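You operate a simulated robot arm through the tools that you are given. There is no shell and no other tool.

You are at the controls of a simulated robot arm. One attempt, no reset.

Task
Crank-mix the yellow tin, then tip it into the black pail.
Fine: water-based practice paint; the tin stands in the mixer; crank while its lid is on; leave the empty tin and its lid on the low stand; lid on the pail.
Where things are to end (x, y in the base frame): yellow tin within 0.06 m of [1, 0.5].

Only the result counts: the job must be done as asked and must still hold three seconds after the hand-in. Knocking over, shifting, dropping, spilling or breaking anything else fails it. Lids that push on must go on centred and level and be pressed home; caps that screw on are set level and turned clockwise until they are tight.

Robot
A 6-joint arm with a three-finger gripper, fixed in place. Base frame: the origin is at the foot of the arm, x ahead of it, y to its left, z up; the work surface is at about z = 0.5. Units: m, rad, N and s.
Its first joint turns from -2.897 to 2.897 rad. Payload 4.89 kg.
The tool frame sits at the grasp point between the pads (the TCP): z along the fingers, y along the line on which they close. The tips reach 0.03 m beyond it. The gripper opens to 0.164 m. The gripper's body begins 0.125 m behind the TCP.
Orientation is told as [roll, pitch, yaw] about the base's x, y, z axes, in that order, counted from this pose: with the fingers straight down and closing along the base's y, the tool's x points along the base's -x, its y along +y and its z along -z.

Tools
- The arm moves only by the tool send_rows. Its argument "increments" is a list of rows, each a list of 7 numbers: the gripper command, from -1 (shut) to 1 (fully open), values between in proportion, then the shift along the tool's x, y, z in m, then the turn, a rotation vector about the tool's x, y, z in rad. In form: [[fingers, tx, ty, tz, ax, ay, az], ...]. A call has 1 to 20 rows; each row shifts and turns the commanded pose from where the row before left it, along the tool's axes as they then stand. A row lasts 0.2 s, in which the tool goes at most 0.05 m and 0.15 rad; a call with a longer step from one row to the next is refused whole, and so is a gripper value outside its range. A pose out of reach is approached as far as the arm can. The call stops where the force on the tool passes 80 N (or 10 N more than at its start, if that is more) or the arm is blocked; 0.2 s more then pass. The fingers move at their own pace (about 0.108 m/s each) and stop on an object; they squeeze with about 30 N. The grip force told is the motor's: it shows also when the fingers shut on nothing. Time passes only in rows, and 0.2 s behind the last, so rows that do not move let the fingers close. It gives the time, the measured TCP pose, the force on the tool (base axes), the opening and the grip force at its end, in the units of the frame above (readings bear some noise), with the torque about the TCP (base axes, N m) and any sound that the robot's microphone picked up, and new pictures: "show" is both (left out), scene, wrist or none.
- Cameras (640 x 400 px; columns grow to the right, rows downward): "scene" is fixed at [0.2174, 0.6479, 1.0736]; the picture's right is [0.09, -1.00, 0.00], its down [-0.65, -0.06, -0.75] and it looks along [0.75, 0.07, -0.66] (base axes); focal length 234 px, centre (320, 200). "wrist" rides on the gripper at [0.076, -0.002, -0.152] in the tool frame; the picture's right is [0.02, 1.00, 0.00], its down [-0.88, 0.02, -0.47] and it looks along [-0.47, 0.01, 0.88] (tool axes); focal length 247 px, centre (320, 200). There is no depth. A picture from a camera that has moved, and an enlarged one, comes with that camera's place and axes in the base frame and with its lens.
- slide_trunk(by): slides the trunk up (or, below 0, down) by that many m; the arm rides with it, the base frame stays. It gives what a move gives, with no picture.
- zoom(camera, box): a new picture of the part [left, top, right, bottom] of that camera's present view, enlarged. No time passes.
- hand_in(): hands the job in; it is judged then, once.

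Places have to be worked out from the pictures, the camera data and where the tool is seen. Open the gripper and draw the arm clear of the work before you hand the job in, unless the task says otherwise.

The tools are called after "Emit:" by a JSON object that holds its "method" and its "body". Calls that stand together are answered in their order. send_rows: Moves the arm, as the interface text tells. Its arguments: {"type":"object","properties":{"increments":{"type":"array","items":{"type":"array","items":{"type":"number"}}},"show":{"type":"string","enum":["both","scene","wrist","none"]}},"required":["increments"]} The other tools are called the same way: slide_trunk (by) slides the trunk up or down; zoom (camera, box) takes an enlarged picture of a part of a camera's view; hand_in () hands the job in.

At the start:

```text
time: 0.0
position: [0.714, 0.5028, 0.8886]
ee_rot: [-0.001, 0.001, 0.0]
ft_force: [0.4, -0.1, -0.6]
torque: [-0.02, -0.01, -0.01]
width: 0.164
grip_force: 0.1
trunk travel left (down, up): [-0.1, 0.29]
```

scene: 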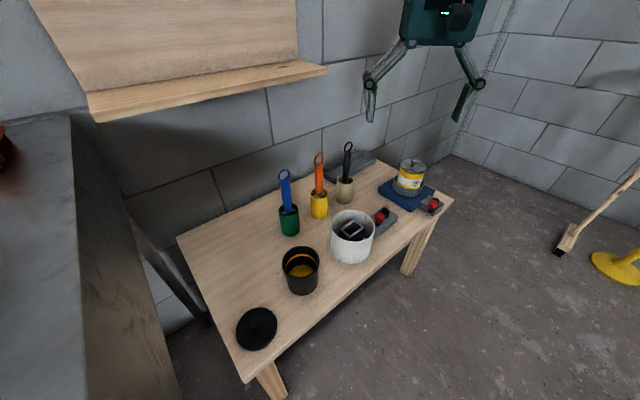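
wrist: 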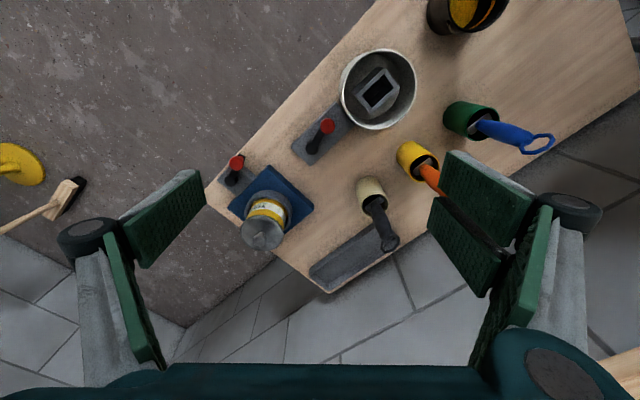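

I see a table with a mixer (blue base, yellow tin), pail, brushes and other items. I'll zoom in for details before moving.

Emit:
{"method": "zoom", "body": {"camera": "scene", "box": [340, 130, 480, 230]}}

Emit:
{"method": "zoom", "body": {"camera": "scene", "box": [220, 140, 420, 360]}}

Emit:
{"method": "zoom", "body": {"camera": "wrist", "box": [190, 90, 430, 300]}}

Emit:
{"method": "zoom", "body": {"camera": "wrist", "box": [340, 0, 640, 180]}}

```text
4.00 times, centred on (410, 180) of scene
camera zoom: at [0.2174, 0.6479, 1.0736], right [0.09, -1.0, 0.0], down [-0.65, -0.06, -0.75], along [0.75, 0.07, -0.66], focal length 936 px, centre (-40, 280)
```

zoom: 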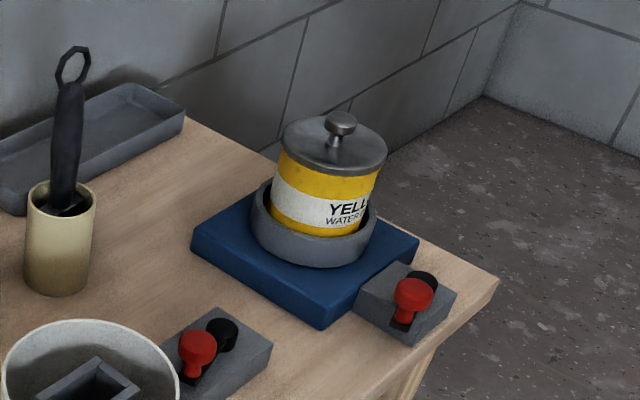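

```text
1.82 times, centred on (320, 250) of scene
camera zoom: at [0.2174, 0.6479, 1.0736], right [0.09, -1.0, 0.0], down [-0.65, -0.06, -0.75], along [0.75, 0.07, -0.66], focal length 425 px, centre (320, 109)
```

zoom: 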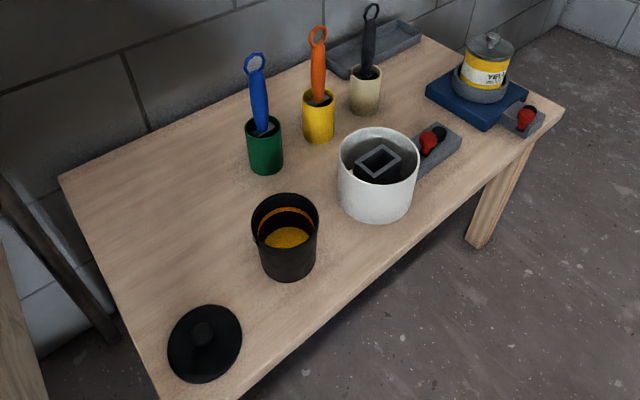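

```text
1.90 times, centred on (310, 195) of wrist
camera zoom: at [0.6371, 0.5021, 1.0407], right [-0.02, 1.0, 0.0], down [0.88, 0.02, 0.47], along [0.47, 0.01, -0.88], focal length 470 px, centre (339, 210)
```

zoom: 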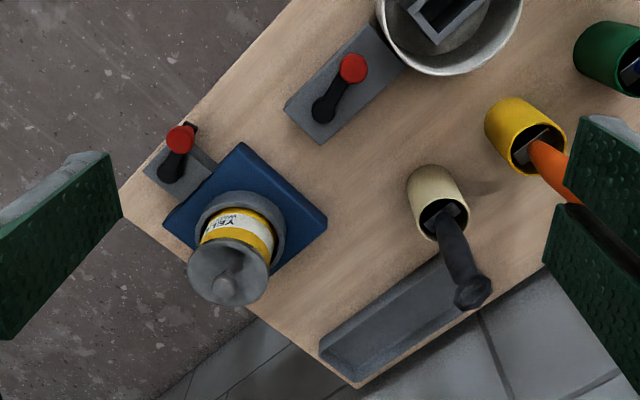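

```text
2.13 times, centred on (490, 90) of wrist
camera zoom: at [0.6371, 0.5021, 1.0407], right [-0.02, 1.0, 0.0], down [0.88, 0.02, 0.47], along [0.47, 0.01, -0.88], focal length 527 px, centre (-43, 435)
```

zoom: 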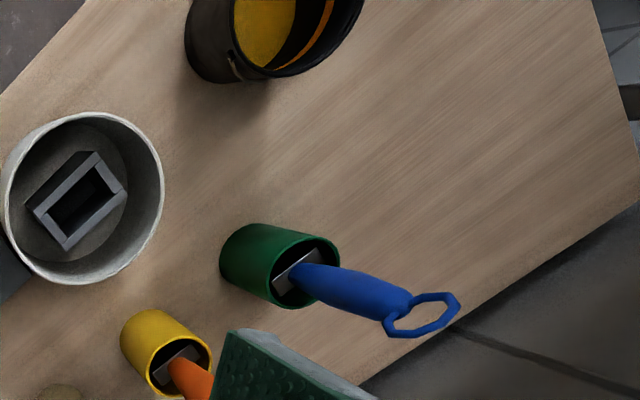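

The yellow tin (lid about [0.947, 0.385, 0.62]) sits in the blue mixer, with a crank box beside it. The black pail is near [0.53, 0.72] and its lid near [0.41, 0.81]. I'll bring the wrist camera closer to the mixer and crank to see how they work.

Emit:
{"method": "send_rows", "body": {"increments": [[1, -0.01, -0.03, 0.01, 0, 0, 0], [1, -0.01, -0.04, 0.01, 0, 0, 0], [1, -0.01, -0.04, 0.01, 0, 0, 0], [1, 0, -0.02, 0.01, 0, 0, 0], [1, 0, 0, 0, 0, 0, 0]]}}

```text
time: 1.2
position: [0.7448, 0.3723, 0.8486]
ee_rot: [0.0, 0.0, 0.001]
ft_force: [-0.6, 0.2, 0.2]
torque: [-0.05, -0.01, -0.01]
width: 0.1642
grip_force: 0.1
trunk travel left (down, up): [-0.1, 0.29]
camera wrist: at [0.6672, 0.3717, 1.0012], right [-0.02, 1.0, 0.0], down [0.88, 0.02, 0.47], along [0.47, 0.01, -0.88], focal length 247 px, centre (320, 200)
```

scene: 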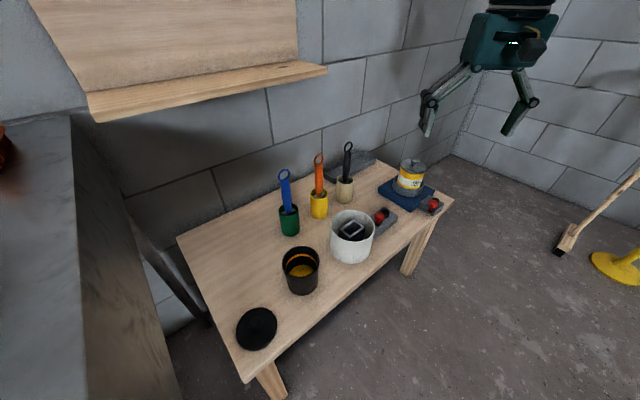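
wrist: 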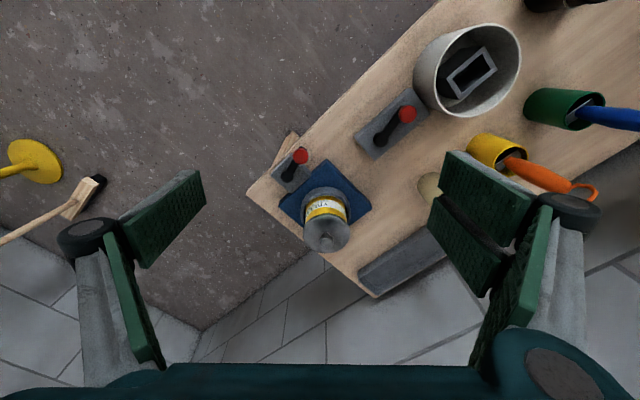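

Emit:
{"method": "zoom", "body": {"camera": "wrist", "box": [260, 120, 400, 220]}}

Emit:
{"method": "zoom", "body": {"camera": "wrist", "box": [350, 10, 550, 150]}}

Emit:
{"method": "zoom", "body": {"camera": "scene", "box": [400, 160, 470, 220]}}

Emit:
{"method": "zoom", "body": {"camera": "scene", "box": [270, 230, 340, 300]}}

Emit:
{"method": "zoom", "body": {"camera": "scene", "box": [320, 190, 410, 270]}}

```text
4.00 times, centred on (330, 170) of wrist
camera zoom: at [0.6672, 0.3717, 1.0012], right [-0.02, 1.0, 0.0], down [0.88, 0.02, 0.47], along [0.47, 0.01, -0.88], focal length 988 px, centre (280, 320)
```

zoom: 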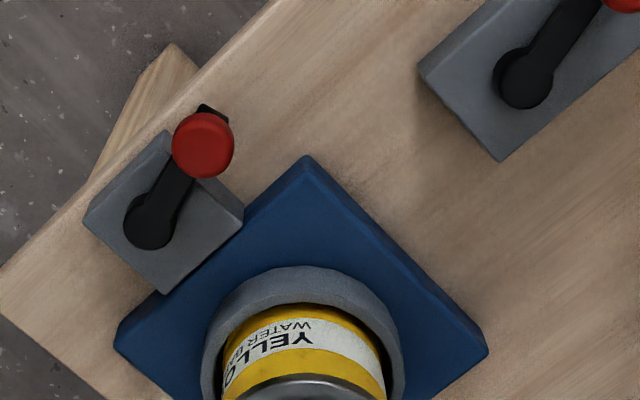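

```text
2.86 times, centred on (450, 80) of wrist
camera zoom: at [0.6672, 0.3717, 1.0012], right [-0.02, 1.0, 0.0], down [0.88, 0.02, 0.47], along [0.47, 0.01, -0.88], focal length 706 px, centre (-51, 543)
```

zoom: 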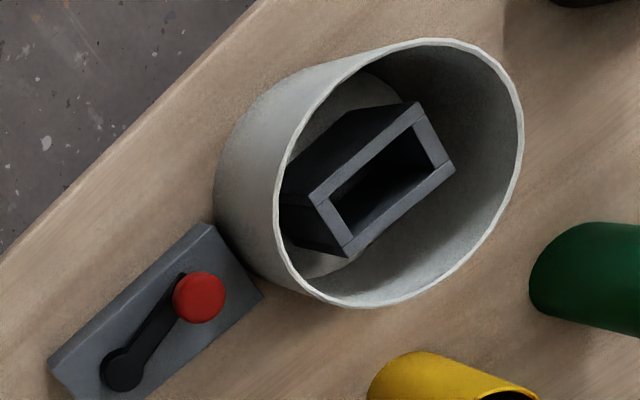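

```text
6.67 times, centred on (435, 190) of scene
camera zoom: at [0.2174, 0.6479, 1.0736], right [0.09, -1.0, 0.0], down [-0.65, -0.06, -0.75], along [0.75, 0.07, -0.66], focal length 1560 px, centre (-447, 267)
```

zoom: 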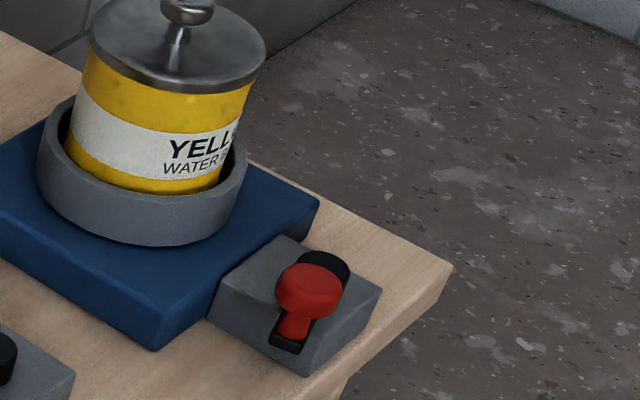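

```text
5.71 times, centred on (305, 265) of scene
camera zoom: at [0.2174, 0.6479, 1.0736], right [0.09, -1.0, 0.0], down [-0.65, -0.06, -0.75], along [0.75, 0.07, -0.66], focal length 1337 px, centre (406, -171)
```

zoom: 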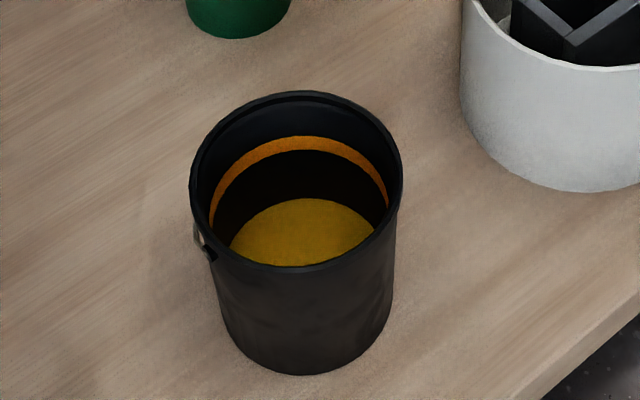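

```text
5.00 times, centred on (365, 230) of scene
camera zoom: at [0.2174, 0.6479, 1.0736], right [0.09, -1.0, 0.0], down [-0.65, -0.06, -0.75], along [0.75, 0.07, -0.66], focal length 1170 px, centre (95, 50)
```

zoom: 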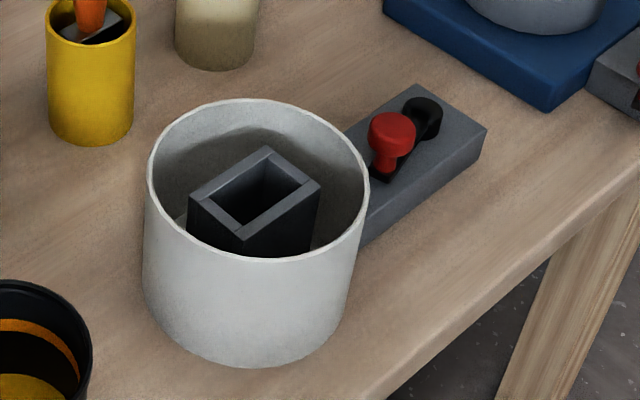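

The crank beside the blue mixer has its hub near [0.857, 0.309] and its red knob near [0.808, 0.339]. I'll go lower and closer for exact measurements of crank, ring and tin.

Emit:
{"method": "send_rows", "body": {"increments": [[1, -0.01, -0.01, 0.035, 0, 0, 0], [1, -0.01, -0.01, 0.035, 0, 0, 0], [1, -0.01, -0.01, 0.035, 0, 0, 0], [1, -0.01, -0.01, 0.035, 0, 0, 0], [1, -0.005, -0.01, 0.03, 0, 0, 0], [1, 0, 0, 0, 0, 0, 0]]}}

```text
time: 2.6
position: [0.7874, 0.3234, 0.6789]
ee_rot: [0.0, 0.0, -0.001]
ft_force: [-0.6, -0.4, 1.1]
torque: [0.0, -0.03, 0.0]
width: 0.1638
grip_force: 0.0
trunk travel left (down, up): [-0.1, 0.29]
camera wrist: at [0.7113, 0.322, 0.8306], right [-0.02, 1.0, 0.0], down [0.88, 0.02, 0.47], along [0.47, 0.01, -0.88], focal length 247 px, centre (320, 200)
```

scene: 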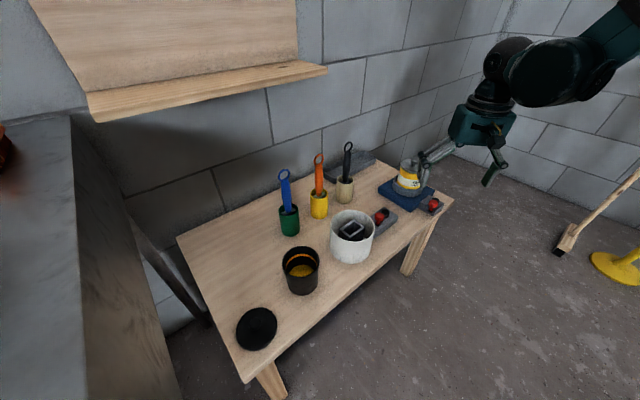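
wrist: 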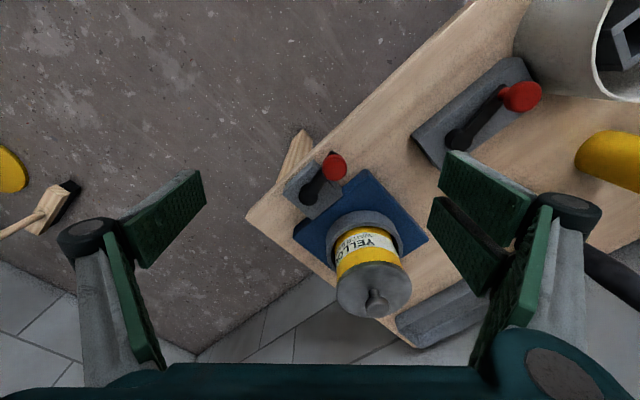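

Emit:
{"method": "zoom", "body": {"camera": "wrist", "box": [260, 130, 440, 330]}}

Emit:
{"method": "zoom", "body": {"camera": "wrist", "box": [270, 140, 360, 230]}}

Emit:
{"method": "zoom", "body": {"camera": "scene", "box": [370, 120, 520, 220]}}

```text
2.00 times, centred on (350, 230) of wrist
camera zoom: at [0.7113, 0.322, 0.8306], right [-0.02, 1.0, 0.0], down [0.88, 0.02, 0.47], along [0.47, 0.01, -0.88], focal length 494 px, centre (260, 140)
```

zoom: 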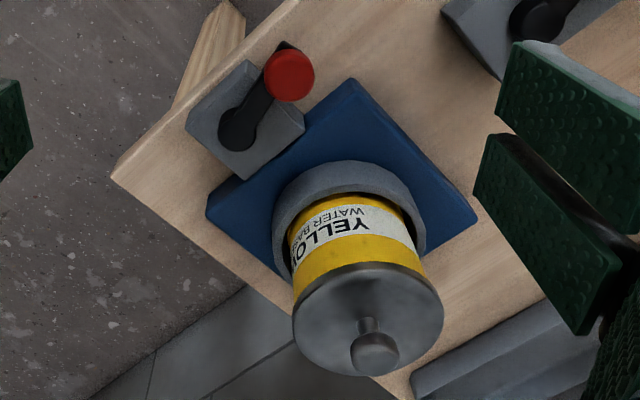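

```text
4.44 times, centred on (315, 185) of wrist
camera zoom: at [0.7113, 0.322, 0.8306], right [-0.02, 1.0, 0.0], down [0.88, 0.02, 0.47], along [0.47, 0.01, -0.88], focal length 1098 px, centre (342, 267)
```

zoom: 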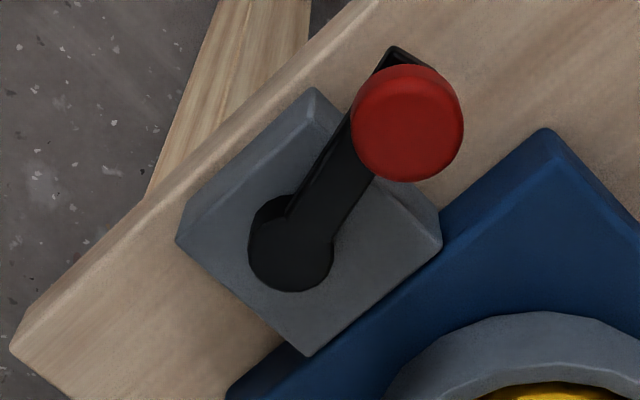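

```text
4.00 times, centred on (445, 170) of scene
camera zoom: at [0.2174, 0.6479, 1.0736], right [0.09, -1.0, 0.0], down [-0.65, -0.06, -0.75], along [0.75, 0.07, -0.66], focal length 936 px, centre (-180, 320)
```

zoom: 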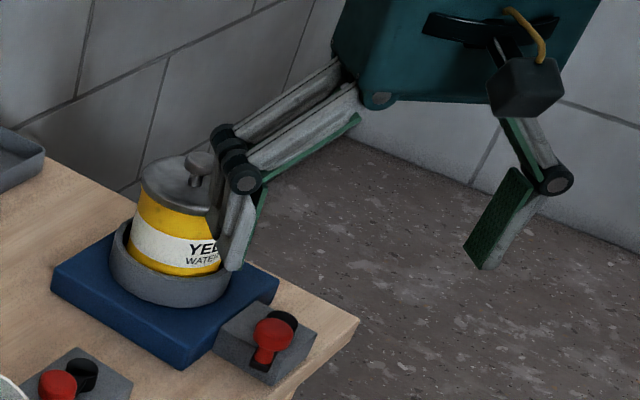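

The crank hub is about [0.855, 0.311] (arm 0.058 m), knob top z≈0.575, and it passes close to the tin. I'll push the knob round with closed fingers, turned about 43° and leaned away from the tin, so I rise, close, yaw and tilt first.

Emit:
{"method": "send_rows", "body": {"increments": [[-1, 0, 0, -0.03, 0, 0, 0], [-1, 0, 0, -0.02, 0, 0, -0.15], [-1, 0, 0, 0, 0, 0, -0.15], [-1, 0, 0, 0, 0, 0, -0.15], [-1, 0, 0, 0, 0, 0, -0.15], [-1, 0, 0, 0, 0, 0, -0.15], [-1, 0, 0, 0, 0, -0.15, 0], [-1, 0, 0, 0, 0, -0.15, 0], [-1, 0, 0, 0, 0, 0, 0]]}}

```text
time: 4.6
position: [0.789, 0.3236, 0.7293]
ee_rot: [0.001, -0.302, 0.749]
ft_force: [0.6, 0.7, 0.0]
torque: [-0.05, 0.0, 0.01]
width: 0.0
grip_force: 29.6
trunk travel left (down, up): [-0.1, 0.29]
camera wrist: at [0.7032, 0.2422, 0.8509], right [-0.7, 0.72, -0.01], down [0.5, 0.49, 0.71], along [0.51, 0.49, -0.7], focal length 247 px, centre (320, 200)
```

scene: 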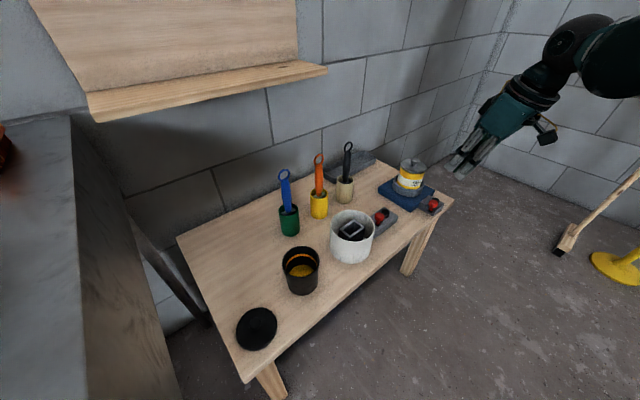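
wrist: 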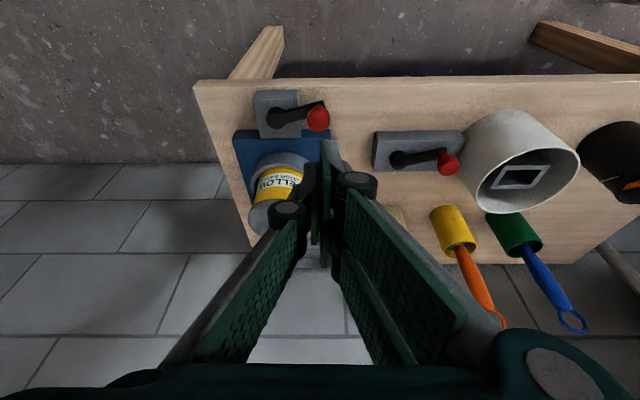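

The view is now nicely aligned with the table. I zoom in to measure the mixer, crank and finger geometry.

Emit:
{"method": "zoom", "body": {"camera": "wrist", "box": [220, 70, 360, 250]}}

Emit:
{"method": "zoom", "body": {"camera": "wrist", "box": [360, 80, 640, 260]}}

Emit:
{"method": "zoom", "body": {"camera": "scene", "box": [430, 80, 570, 200]}}

```text
2.22 times, centred on (290, 160) of wrist
camera zoom: at [0.7032, 0.2422, 0.8509], right [-0.7, 0.72, -0.01], down [0.5, 0.49, 0.71], along [0.51, 0.49, -0.7], focal length 549 px, centre (387, 289)
```

zoom: 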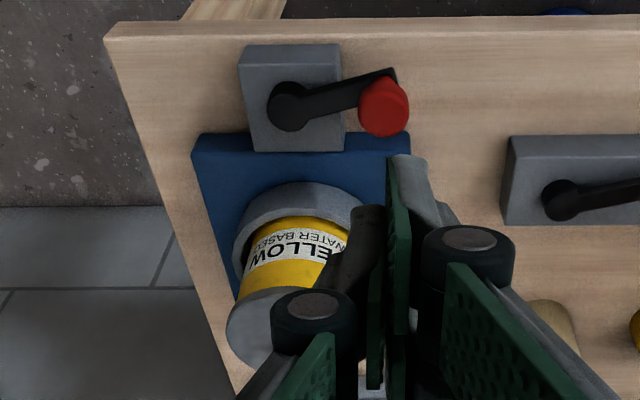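

```text
2.22 times, centred on (500, 170) of wrist
camera zoom: at [0.7032, 0.2422, 0.8509], right [-0.7, 0.72, -0.01], down [0.5, 0.49, 0.71], along [0.51, 0.49, -0.7], focal length 549 px, centre (-80, 267)
```

zoom: 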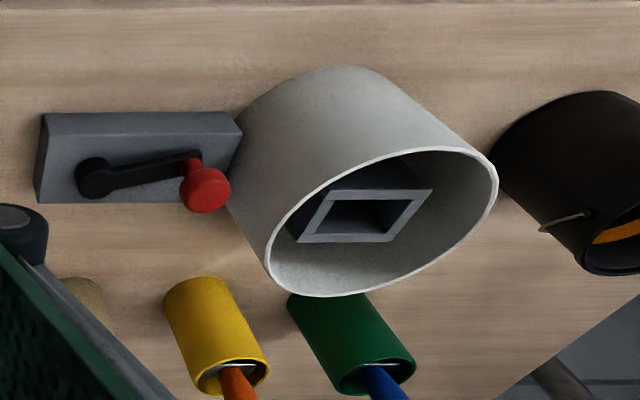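

```text
3.33 times, centred on (500, 140) of scene
camera zoom: at [0.2174, 0.6479, 1.0736], right [0.09, -1.0, 0.0], down [-0.65, -0.06, -0.75], along [0.75, 0.07, -0.66], focal length 780 px, centre (-280, 400)
```

zoom: 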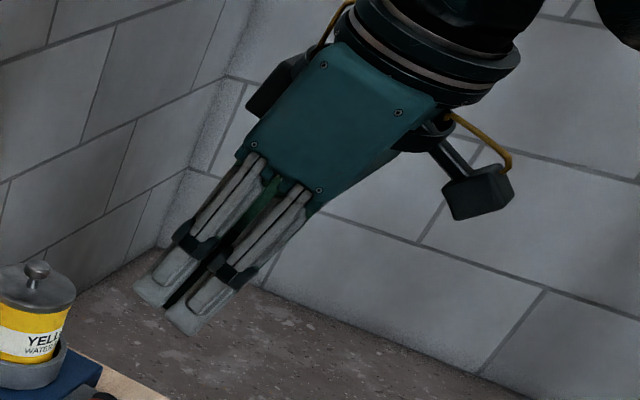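

Triangulating across views gives hub ≈ [0.863, 0.311], knob ≈ [0.808, 0.340] with top z≈0.573, and tin axis ≈ [0.943, 0.389]. I'll move the closed fingers behind the knob on the table-edge side and descend partway, then check.

Emit:
{"method": "send_rows", "body": {"increments": [[-1, 0.0043, -0.0202, -0.0013, 0, 0, 0], [-1, 0.0043, -0.0203, -0.0014, 0, 0, 0], [-1, 0.0099, 0, 0.0318, 0, 0, 0], [-1, 0.0099, 0, 0.0318, 0, 0, 0], [-1, 0.0099, 0, 0.0318, 0, 0, 0], [-1, 0, 0, 0, 0, 0, 0]]}}

```text
time: 6.0
position: [0.8099, 0.2884, 0.6306]
ee_rot: [-0.001, -0.301, 0.748]
ft_force: [-0.3, 0.1, -0.5]
torque: [-0.05, -0.02, -0.02]
width: 0.0
grip_force: 30.0
trunk travel left (down, up): [-0.1, 0.29]
camera wrist: at [0.724, 0.207, 0.7521], right [-0.7, 0.72, -0.01], down [0.5, 0.49, 0.71], along [0.51, 0.49, -0.7], focal length 247 px, centre (320, 200)
```

scene: 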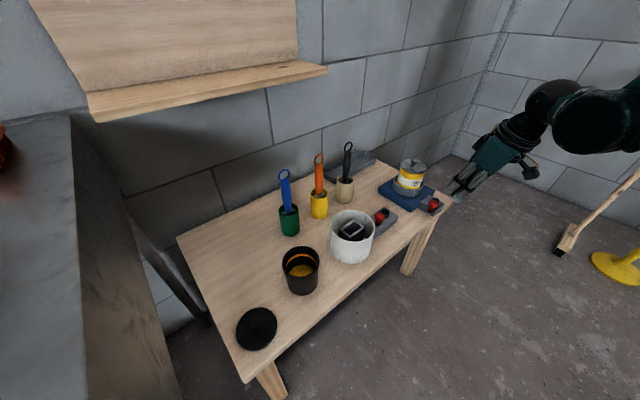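
wrist: 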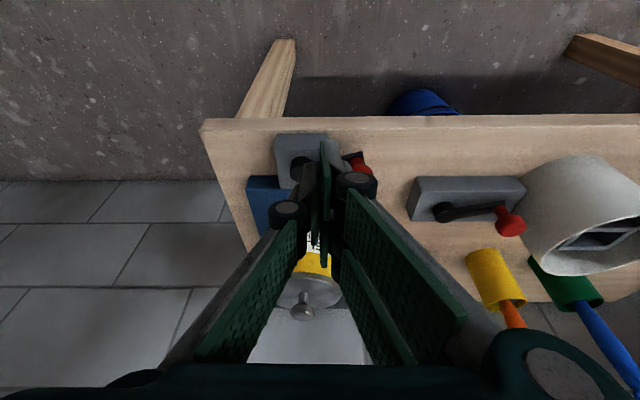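

Emit:
{"method": "zoom", "body": {"camera": "scene", "box": [400, 130, 500, 230]}}

Emit:
{"method": "zoom", "body": {"camera": "wrist", "box": [240, 100, 420, 230]}}

```text
4.00 times, centred on (450, 180) of scene
camera zoom: at [0.2174, 0.6479, 1.0736], right [0.09, -1.0, 0.0], down [-0.65, -0.06, -0.75], along [0.75, 0.07, -0.66], focal length 936 px, centre (-200, 280)
```

zoom: 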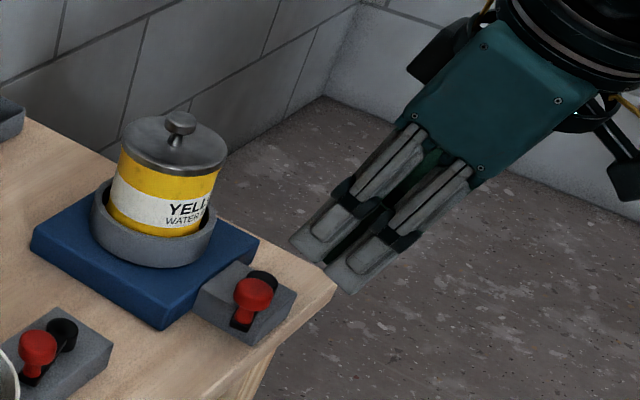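

```text
3.08 times, centred on (330, 165) of wrist
camera zoom: at [0.724, 0.207, 0.7521], right [-0.7, 0.72, -0.01], down [0.5, 0.49, 0.71], along [0.51, 0.49, -0.7], focal length 760 px, centre (289, 308)
```

zoom: 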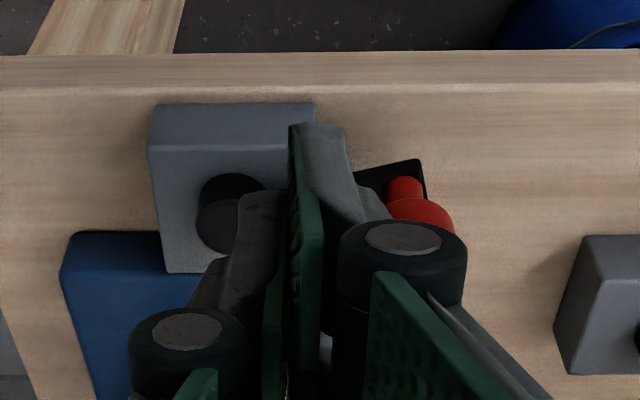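

Emit:
{"method": "zoom", "body": {"camera": "wrist", "box": [270, 120, 400, 270]}}

Emit:
{"method": "zoom", "body": {"camera": "scene", "box": [440, 130, 530, 220]}}

```text
2.67 times, centred on (335, 195) of wrist
camera zoom: at [0.724, 0.207, 0.7521], right [-0.7, 0.72, -0.01], down [0.5, 0.49, 0.71], along [0.51, 0.49, -0.7], focal length 659 px, centre (280, 213)
```

zoom: 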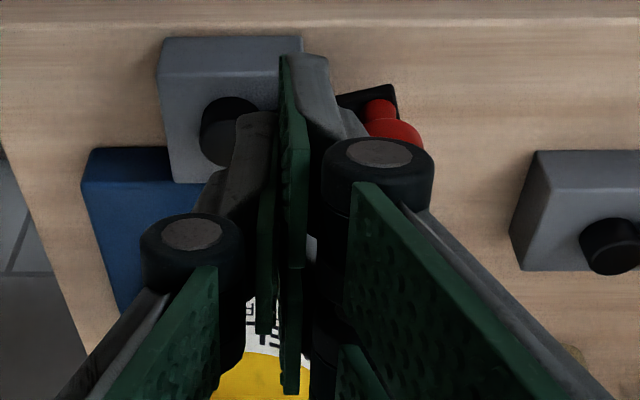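

```text
4.44 times, centred on (485, 175) of scene
camera zoom: at [0.2174, 0.6479, 1.0736], right [0.09, -1.0, 0.0], down [-0.65, -0.06, -0.75], along [0.75, 0.07, -0.66], focal length 1040 px, centre (-413, 311)
```

zoom: 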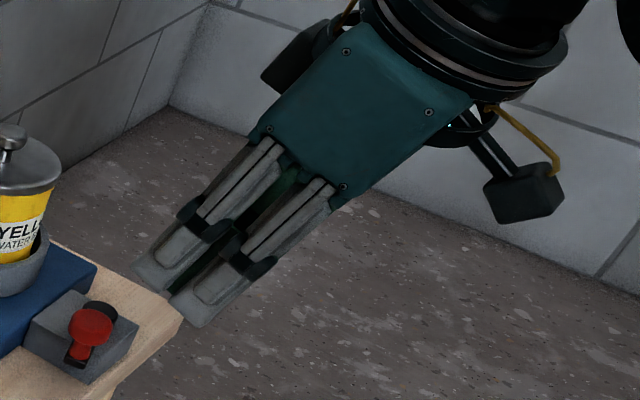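

The visible gripper looks wider along its x axis than along its closing axis, so near the tin I want the thin side facing it. I'll rise, remove the tilt, yaw -90° so the closing axis points at the tin, and then lean the hand away from the tin.

Emit:
{"method": "send_rows", "body": {"increments": [[-1, -0.0133, 0, -0.043, 0, 0.15, 0], [-1, -0.0067, 0, -0.0445, 0, 0.15, 0], [-1, 0, 0, 0, 0, 0, 0.1427], [-1, 0, 0, 0, 0, 0, 0.1427], [-1, 0, 0, 0, 0, 0, 0.1427], [-1, 0, 0, 0, 0, 0, 0.1427], [-1, 0, 0, 0, 0, 0, 0.1427], [-1, 0, 0, 0, 0, 0, 0.1427], [-1, 0, 0, 0, 0, 0, 0.1427], [-1, 0, 0, 0, 0, 0, 0.1427], [-1, 0, 0, 0, 0, 0, 0.1427], [-1, 0, 0, 0, 0, 0, 0.1427], [-1, 0, 0, 0, 0, 0, 0.1427], [-1, 0, 0, 0, -0.15, 0, 0], [-1, 0, 0, 0, -0.15, 0, 0], [-1, 0, 0, 0, -0.15, 0, 0], [-1, 0, 0, 0, 0, 0, 0]]}}

```text
time: 9.6
position: [0.8102, 0.2878, 0.7173]
ee_rot: [0.451, 0.0, -0.822]
ft_force: [-0.8, -0.1, 0.5]
torque: [-0.03, -0.01, -0.03]
width: 0.0
grip_force: 30.0
trunk travel left (down, up): [-0.1, 0.29]
camera wrist: at [0.7077, 0.297, 0.8549], right [0.64, 0.63, 0.44], down [0.46, -0.77, 0.43], along [0.61, -0.08, -0.79], focal length 247 px, centre (320, 200)
```

scene: 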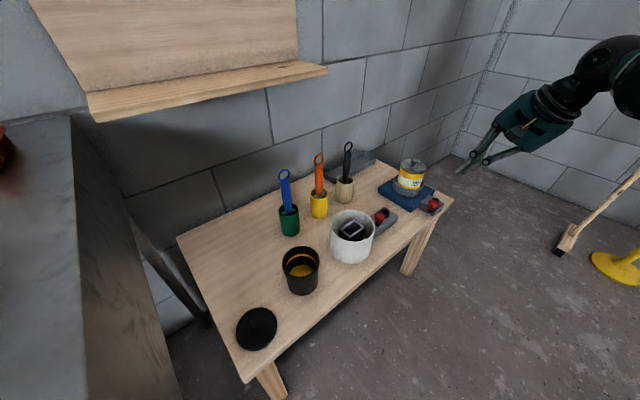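
wrist: 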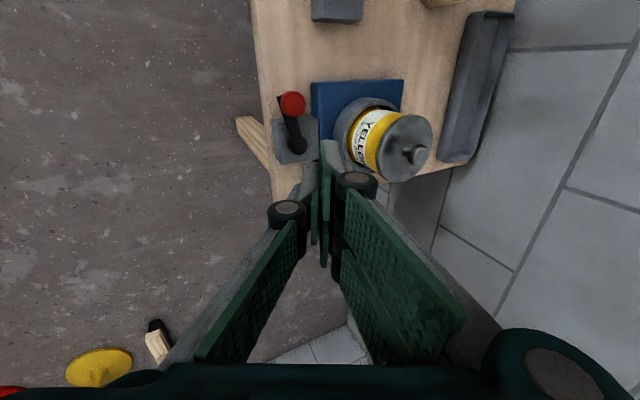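

The pose is as planned. I zoom in to refine the knob, hub, ring and tin positions from this new viewpoint.

Emit:
{"method": "zoom", "body": {"camera": "wrist", "box": [240, 70, 450, 210]}}

Emit:
{"method": "zoom", "body": {"camera": "scene", "box": [380, 145, 450, 215]}}

```text
2.86 times, centred on (345, 140) of wrist
camera zoom: at [0.7077, 0.297, 0.8549], right [0.64, 0.63, 0.44], down [0.46, -0.77, 0.43], along [0.61, -0.08, -0.79], focal length 706 px, centre (249, 371)
```

zoom: 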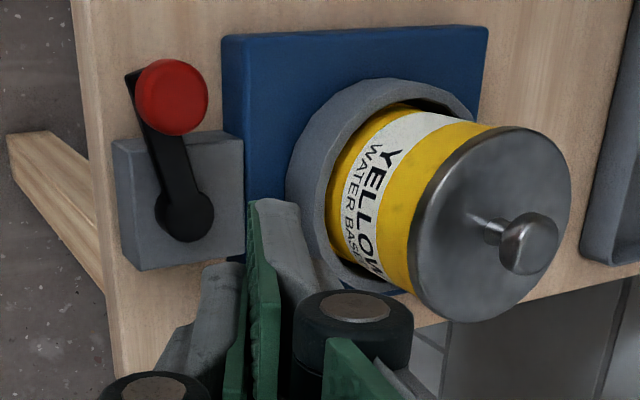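

```text
5.71 times, centred on (415, 180) of scene
camera zoom: at [0.2174, 0.6479, 1.0736], right [0.09, -1.0, 0.0], down [-0.65, -0.06, -0.75], along [0.75, 0.07, -0.66], focal length 1337 px, centre (-223, 314)
```

zoom: 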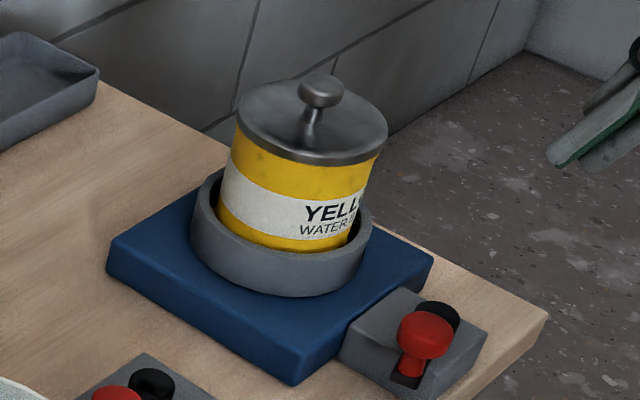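

Refined: hub ≈ [0.863, 0.310], crank radius ≈ 0.063, knob top ≈ 0.573. I'll move behind the knob (away from the tin), descend so the tips are at z≈0.557, and check before pushing.

Emit:
{"method": "send_rows", "body": {"increments": [[-1, 0.0253, -0.0166, -0.008, 0, 0, 0], [-1, 0, -0.0145, 0.03, 0, 0, 0], [-1, 0, -0.0145, 0.03, 0, 0, 0], [-1, 0, -0.0145, 0.03, 0, 0, 0], [-1, 0, -0.0145, 0.03, 0, 0, 0], [-1, 0, 0, 0, 0, 0, 0]]}}

```text
time: 11.0
position: [0.7963, 0.2989, 0.6]
ee_rot: [0.449, 0.003, -0.821]
ft_force: [-0.3, 0.4, 0.5]
torque: [0.01, -0.01, 0.0]
width: 0.0
grip_force: 30.3
out of reach, approached as far as the arm can: row 4, 5
trunk travel left (down, up): [-0.1, 0.29]
camera wrist: at [0.6957, 0.3091, 0.7361], right [0.65, 0.63, 0.43], down [0.46, -0.77, 0.43], along [0.61, -0.08, -0.79], focal length 247 px, centre (320, 200)
```

scene: 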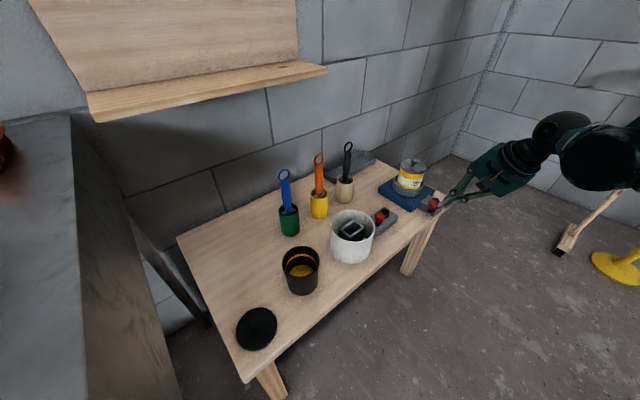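
wrist: 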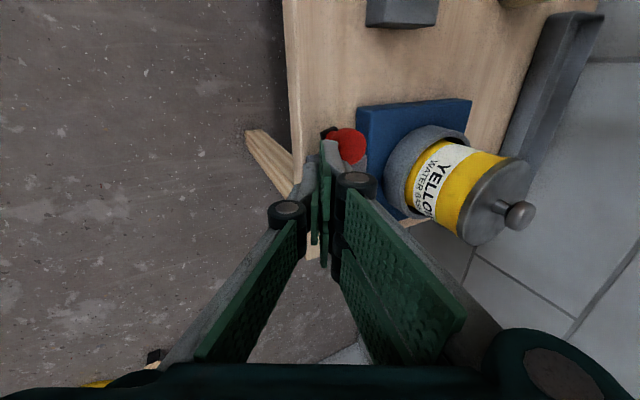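

That pose is slightly inside the inner reach limit with the hand leaning back. Raising the trunk should open up the inner region, so I slide it up 0.12 m, which lifts the arm clear as well.

Emit:
{"method": "slide_trunk", "body": {"by": 0.12}}

```text
time: 12.5
position: [0.7957, 0.2982, 0.7201]
ee_rot: [0.448, 0.002, -0.821]
ft_force: [-0.2, 0.7, -0.8]
torque: [0.01, 0.01, -0.02]
width: 0.0
grip_force: 30.1
trunk travel left (down, up): [-0.22, 0.17]
```

Emit:
{"method": "send_rows", "body": {"increments": [[-1, 0.0026, -0.019, 0.0278, 0, 0, 0], [-1, 0.0026, -0.019, 0.0278, 0, 0, 0], [-1, 0.0026, -0.019, 0.0278, 0, 0, 0], [-1, 0, 0, 0, 0, 0, 0]], "show": "wrist"}}

```text
time: 13.5
position: [0.8353, 0.3109, 0.6539]
ee_rot: [0.443, 0.003, -0.82]
ft_force: [0.3, -0.4, -0.2]
torque: [-0.02, 0.03, 0.04]
width: 0.0
grip_force: 30.2
out of reach, approached as far as the arm can: row 1, 2, 3
trunk travel left (down, up): [-0.22, 0.17]
camera wrist: at [0.7343, 0.322, 0.7905], right [0.65, 0.63, 0.43], down [0.47, -0.77, 0.43], along [0.6, -0.08, -0.79], focal length 247 px, centre (320, 200)
```

wrist: 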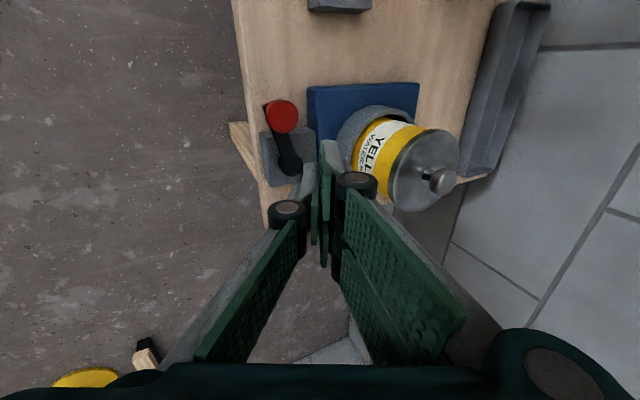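

Raising the trunk made it worse, so this is a wrist limit and a lower trunk should help. I lift the hand first, then slide the trunk down.

Emit:
{"method": "send_rows", "body": {"increments": [[-1, 0, 0.0182, -0.0375, 0, 0, 0], [-1, 0, 0.0182, -0.0375, 0, 0, 0], [-1, 0, 0.0182, -0.0375, 0, 0, 0], [-1, 0, 0.0182, -0.0375, 0, 0, 0], [-1, 0, 0.0182, -0.0375, 0, 0, 0], [-1, 0, 0.0182, -0.0375, 0, 0, 0], [-1, 0, 0, 0, 0, 0, 0]], "show": "none"}}

```text
time: 15.1
position: [0.8367, 0.3119, 0.9041]
ee_rot: [0.447, 0.001, -0.821]
ft_force: [-1.3, 0.2, -0.4]
torque: [-0.03, -0.03, -0.01]
width: 0.0
grip_force: 30.2
trunk travel left (down, up): [-0.22, 0.17]
```

Emit:
{"method": "slide_trunk", "body": {"by": -0.2}}

```text
time: 17.3
position: [0.836, 0.3118, 0.7037]
ee_rot: [0.448, 0.002, -0.819]
ft_force: [0.2, 0.4, -0.3]
torque: [-0.02, -0.03, 0.0]
width: 0.0
grip_force: 30.2
trunk travel left (down, up): [-0.02, 0.37]
```

Emit:
{"method": "send_rows", "body": {"increments": [[-1, 0.0084, -0.0283, 0.0173, 0, 0, 0], [-1, 0.0084, -0.0283, 0.0173, 0, 0, 0], [-1, 0.0085, -0.0282, 0.0173, 0, 0, 0], [-1, 0, 0, 0, 0, 0, 0]]}}

```text
time: 18.3
position: [0.7789, 0.2944, 0.62]
ee_rot: [0.446, 0.002, -0.82]
ft_force: [-0.4, -0.1, -0.2]
torque: [0.0, 0.01, -0.01]
width: 0.0
grip_force: 29.9
trunk travel left (down, up): [-0.02, 0.37]
camera wrist: at [0.6775, 0.3044, 0.757], right [0.65, 0.63, 0.43], down [0.46, -0.77, 0.43], along [0.61, -0.08, -0.79], focal length 247 px, centre (320, 200)
```

scene: 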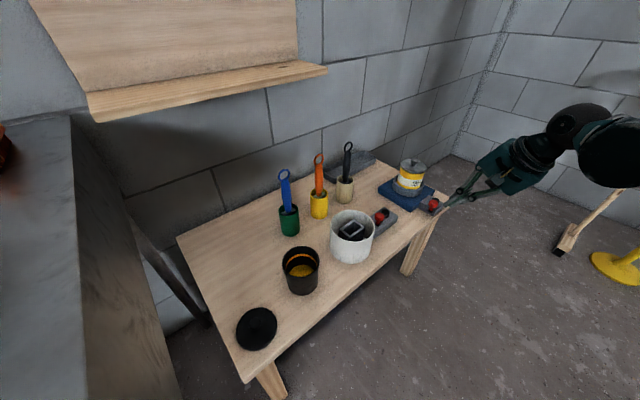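
wrist: 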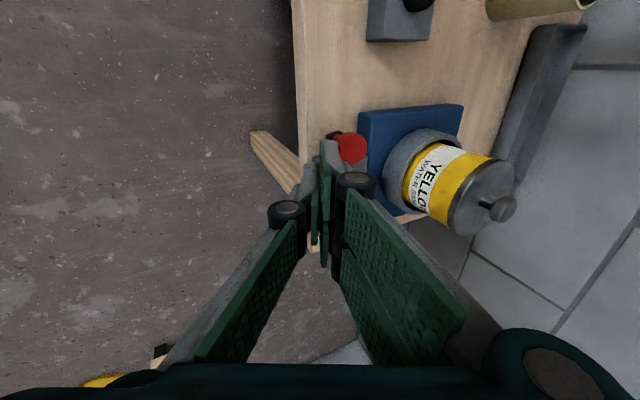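

Reachable now. I descend to pushing height (tips about z 0.557).

Emit:
{"method": "send_rows", "body": {"increments": [[-1, 0, -0.0079, 0.0162, 0, 0, 0], [-1, 0, -0.0078, 0.0162, 0, 0, 0], [-1, 0, 0, 0, 0, 0, 0]]}}

Emit:
{"method": "zoom", "body": {"camera": "wrist", "box": [260, 100, 400, 230]}}

Emit:
{"method": "zoom", "body": {"camera": "scene", "box": [400, 160, 490, 230]}}

```text
time: 19.1
position: [0.7794, 0.2936, 0.5829]
ee_rot: [0.446, 0.001, -0.821]
ft_force: [0.6, 0.0, -0.2]
torque: [0.04, 0.0, -0.01]
width: 0.0003
grip_force: 29.9
trunk travel left (down, up): [-0.02, 0.37]
camera wrist: at [0.6775, 0.3041, 0.7206], right [0.65, 0.63, 0.43], down [0.46, -0.77, 0.43], along [0.61, -0.08, -0.79], focal length 247 px, centre (320, 200)
```

scene: 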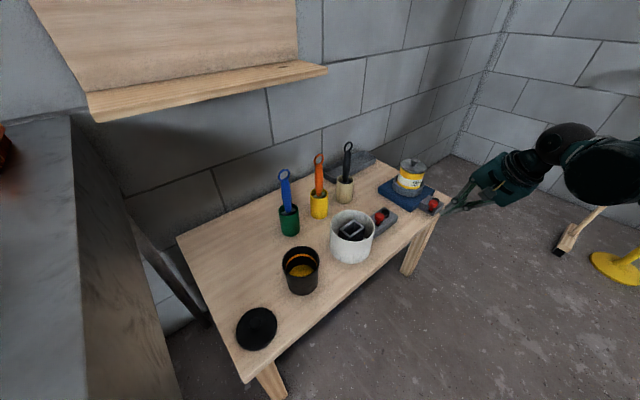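
wrist: 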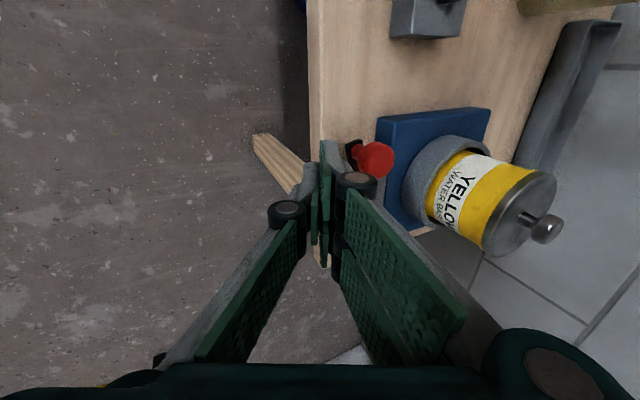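

```text
3.08 times, centred on (330, 165) of wrist
camera zoom: at [0.6775, 0.3041, 0.7206], right [0.65, 0.63, 0.43], down [0.46, -0.77, 0.43], along [0.61, -0.08, -0.79], focal length 760 px, centre (289, 308)
```

zoom: 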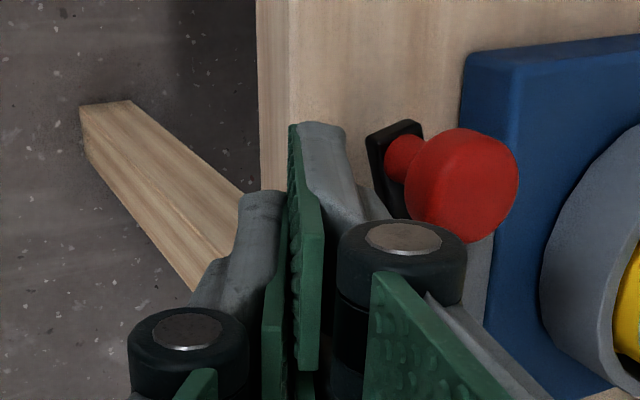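

```text
5.71 times, centred on (445, 195) of scene
camera zoom: at [0.2174, 0.6479, 1.0736], right [0.09, -1.0, 0.0], down [-0.65, -0.06, -0.75], along [0.75, 0.07, -0.66], focal length 1337 px, centre (-394, 229)
```

zoom: 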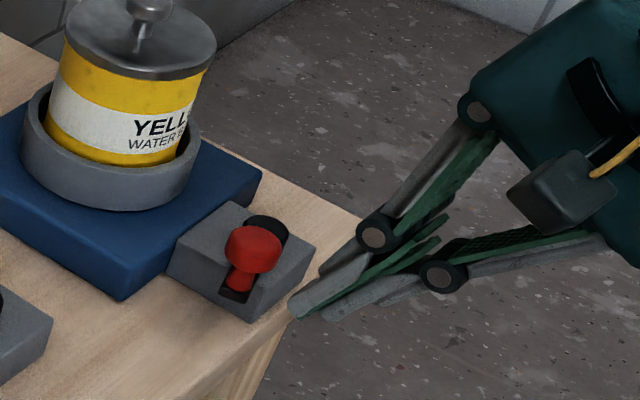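

The fingers are beside the knob at the right height. I push the knob gently toward the mixer side (clockwise seen from above) and look.

Emit:
{"method": "send_rows", "body": {"increments": [[-1, 0.002, 0.0108, 0.0052, 0, 0, 0], [-1, 0.003, 0.0108, 0.0052, 0, 0, 0], [-1, 0.004, 0.0117, 0.0057, 0, 0, 0], [-1, 0.004, 0.0117, 0.0057, 0, 0, 0], [-1, 0, 0, 0, 0, 0, 0]]}}

Emit:
{"method": "zoom", "body": {"camera": "wrist", "box": [260, 100, 400, 230]}}

Emit:
{"method": "zoom", "body": {"camera": "scene", "box": [400, 160, 490, 230]}}

```text
time: 19.8
position: [0.7916, 0.3129, 0.582]
ee_rot: [0.432, -0.001, -0.822]
ft_force: [-16.7, -21.2, -6.3]
torque: [-0.41, 0.24, 0.13]
width: 0.0
grip_force: 29.8
trunk travel left (down, up): [-0.02, 0.37]
stopped in row 3: the force on the tool passed its limit at 102 N (the readings are from after the stop); the commanded pose is now the measured one
camera wrist: at [0.691, 0.3246, 0.7197], right [0.65, 0.63, 0.42], down [0.47, -0.77, 0.44], along [0.6, -0.09, -0.79], focal length 247 px, centre (320, 200)
```

scene: 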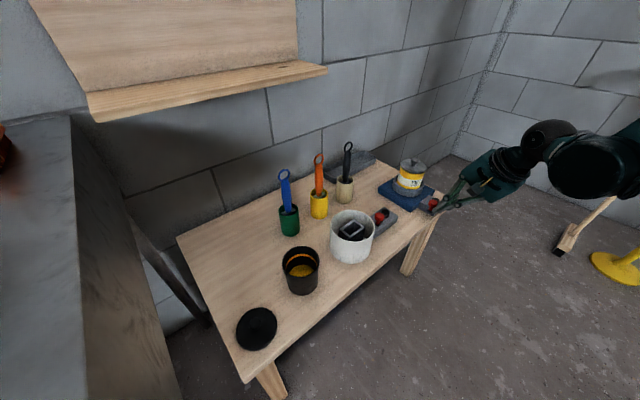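
wrist: 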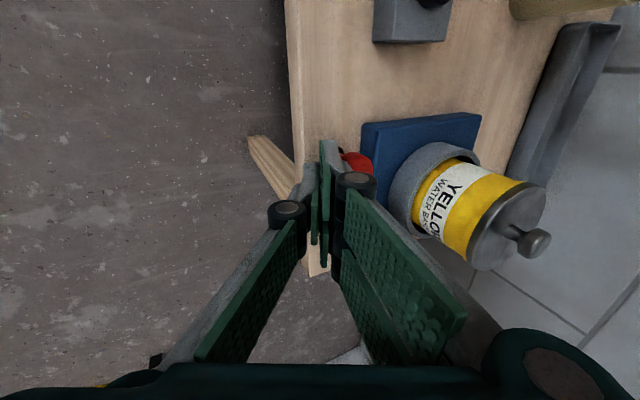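

```text
3.08 times, centred on (330, 165) of wrist
camera zoom: at [0.691, 0.3246, 0.7197], right [0.65, 0.63, 0.42], down [0.47, -0.77, 0.44], along [0.6, -0.09, -0.79], focal length 760 px, centre (289, 308)
```

zoom: 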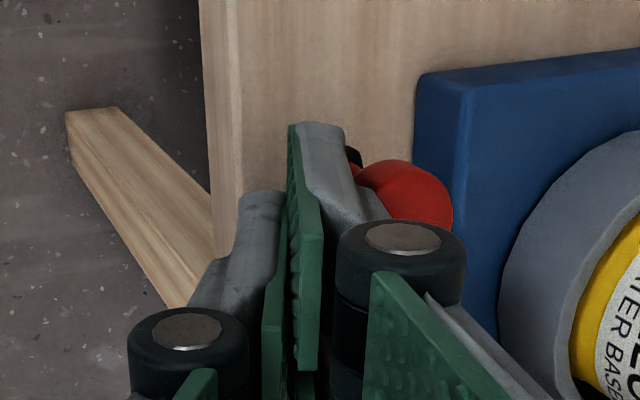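

```text
5.71 times, centred on (445, 195) of scene
camera zoom: at [0.2174, 0.6479, 1.0736], right [0.09, -1.0, 0.0], down [-0.65, -0.06, -0.75], along [0.75, 0.07, -0.66], focal length 1337 px, centre (-394, 229)
```

zoom: 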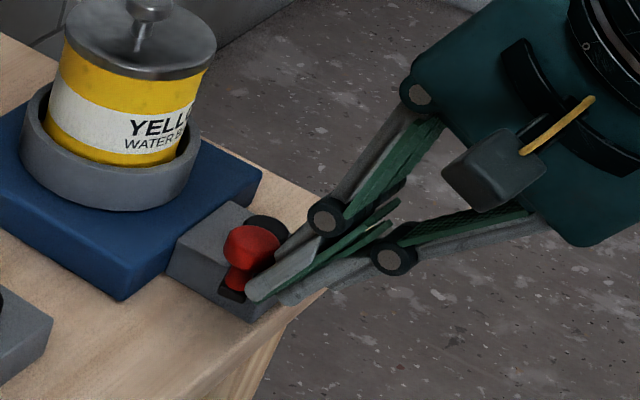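

Clockwise is firmly blocked, since the knob did not move even at about 100 N. I'll back off, hop over the knob to its mixer side, and try pushing the other way (counter-clockwise).

Emit:
{"method": "send_rows", "body": {"increments": [[-1, 0, -0.0108, -0.0052, -0.015, 0, 0], [-1, 0, 0.0109, -0.0225, 0, 0, 0], [-1, 0, 0.0109, -0.0225, 0, 0, 0], [-1, 0, 0.0329, 0.0159, 0, 0, 0], [-1, 0, 0.0329, 0.0159, 0, 0, 0], [-1, 0, 0, 0, 0, 0, 0]]}}

Emit:
{"method": "zoom", "body": {"camera": "scene", "box": [400, 160, 490, 230]}}

```text
time: 21.2
position: [0.8376, 0.3557, 0.6331]
ee_rot: [0.451, -0.003, -0.821]
ft_force: [-0.3, -0.3, 0.8]
torque: [0.02, -0.1, 0.0]
width: 0.0002
grip_force: 30.3
trunk travel left (down, up): [-0.02, 0.37]
camera wrist: at [0.7348, 0.3666, 0.7684], right [0.64, 0.63, 0.44], down [0.46, -0.77, 0.43], along [0.61, -0.08, -0.79], focal length 247 px, centre (320, 200)
```

scene: 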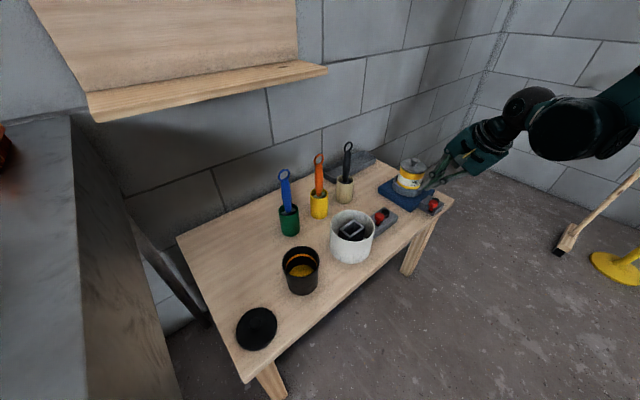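
wrist: 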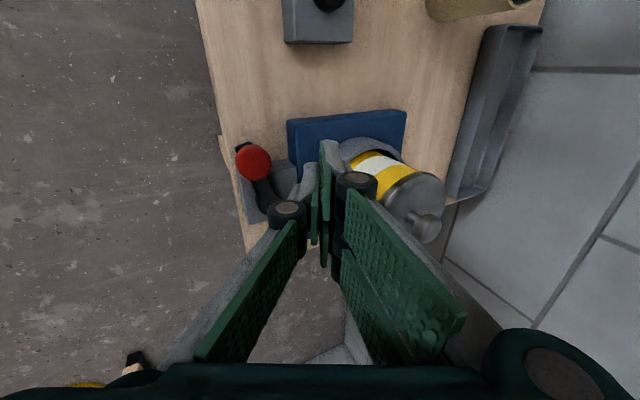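

```text
5.71 times, centred on (445, 195) of scene
camera zoom: at [0.2174, 0.6479, 1.0736], right [0.09, -1.0, 0.0], down [-0.65, -0.06, -0.75], along [0.75, 0.07, -0.66], focal length 1337 px, centre (-394, 229)
```

zoom: 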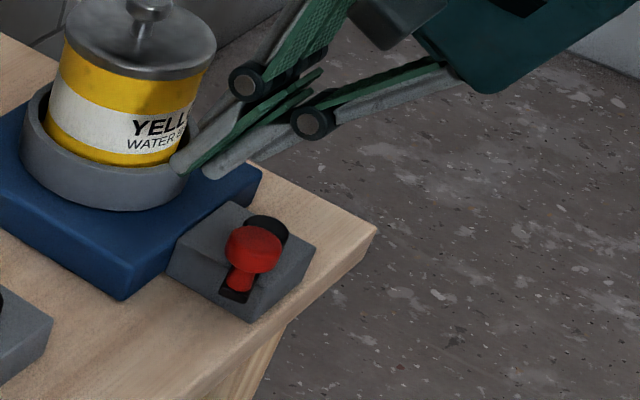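

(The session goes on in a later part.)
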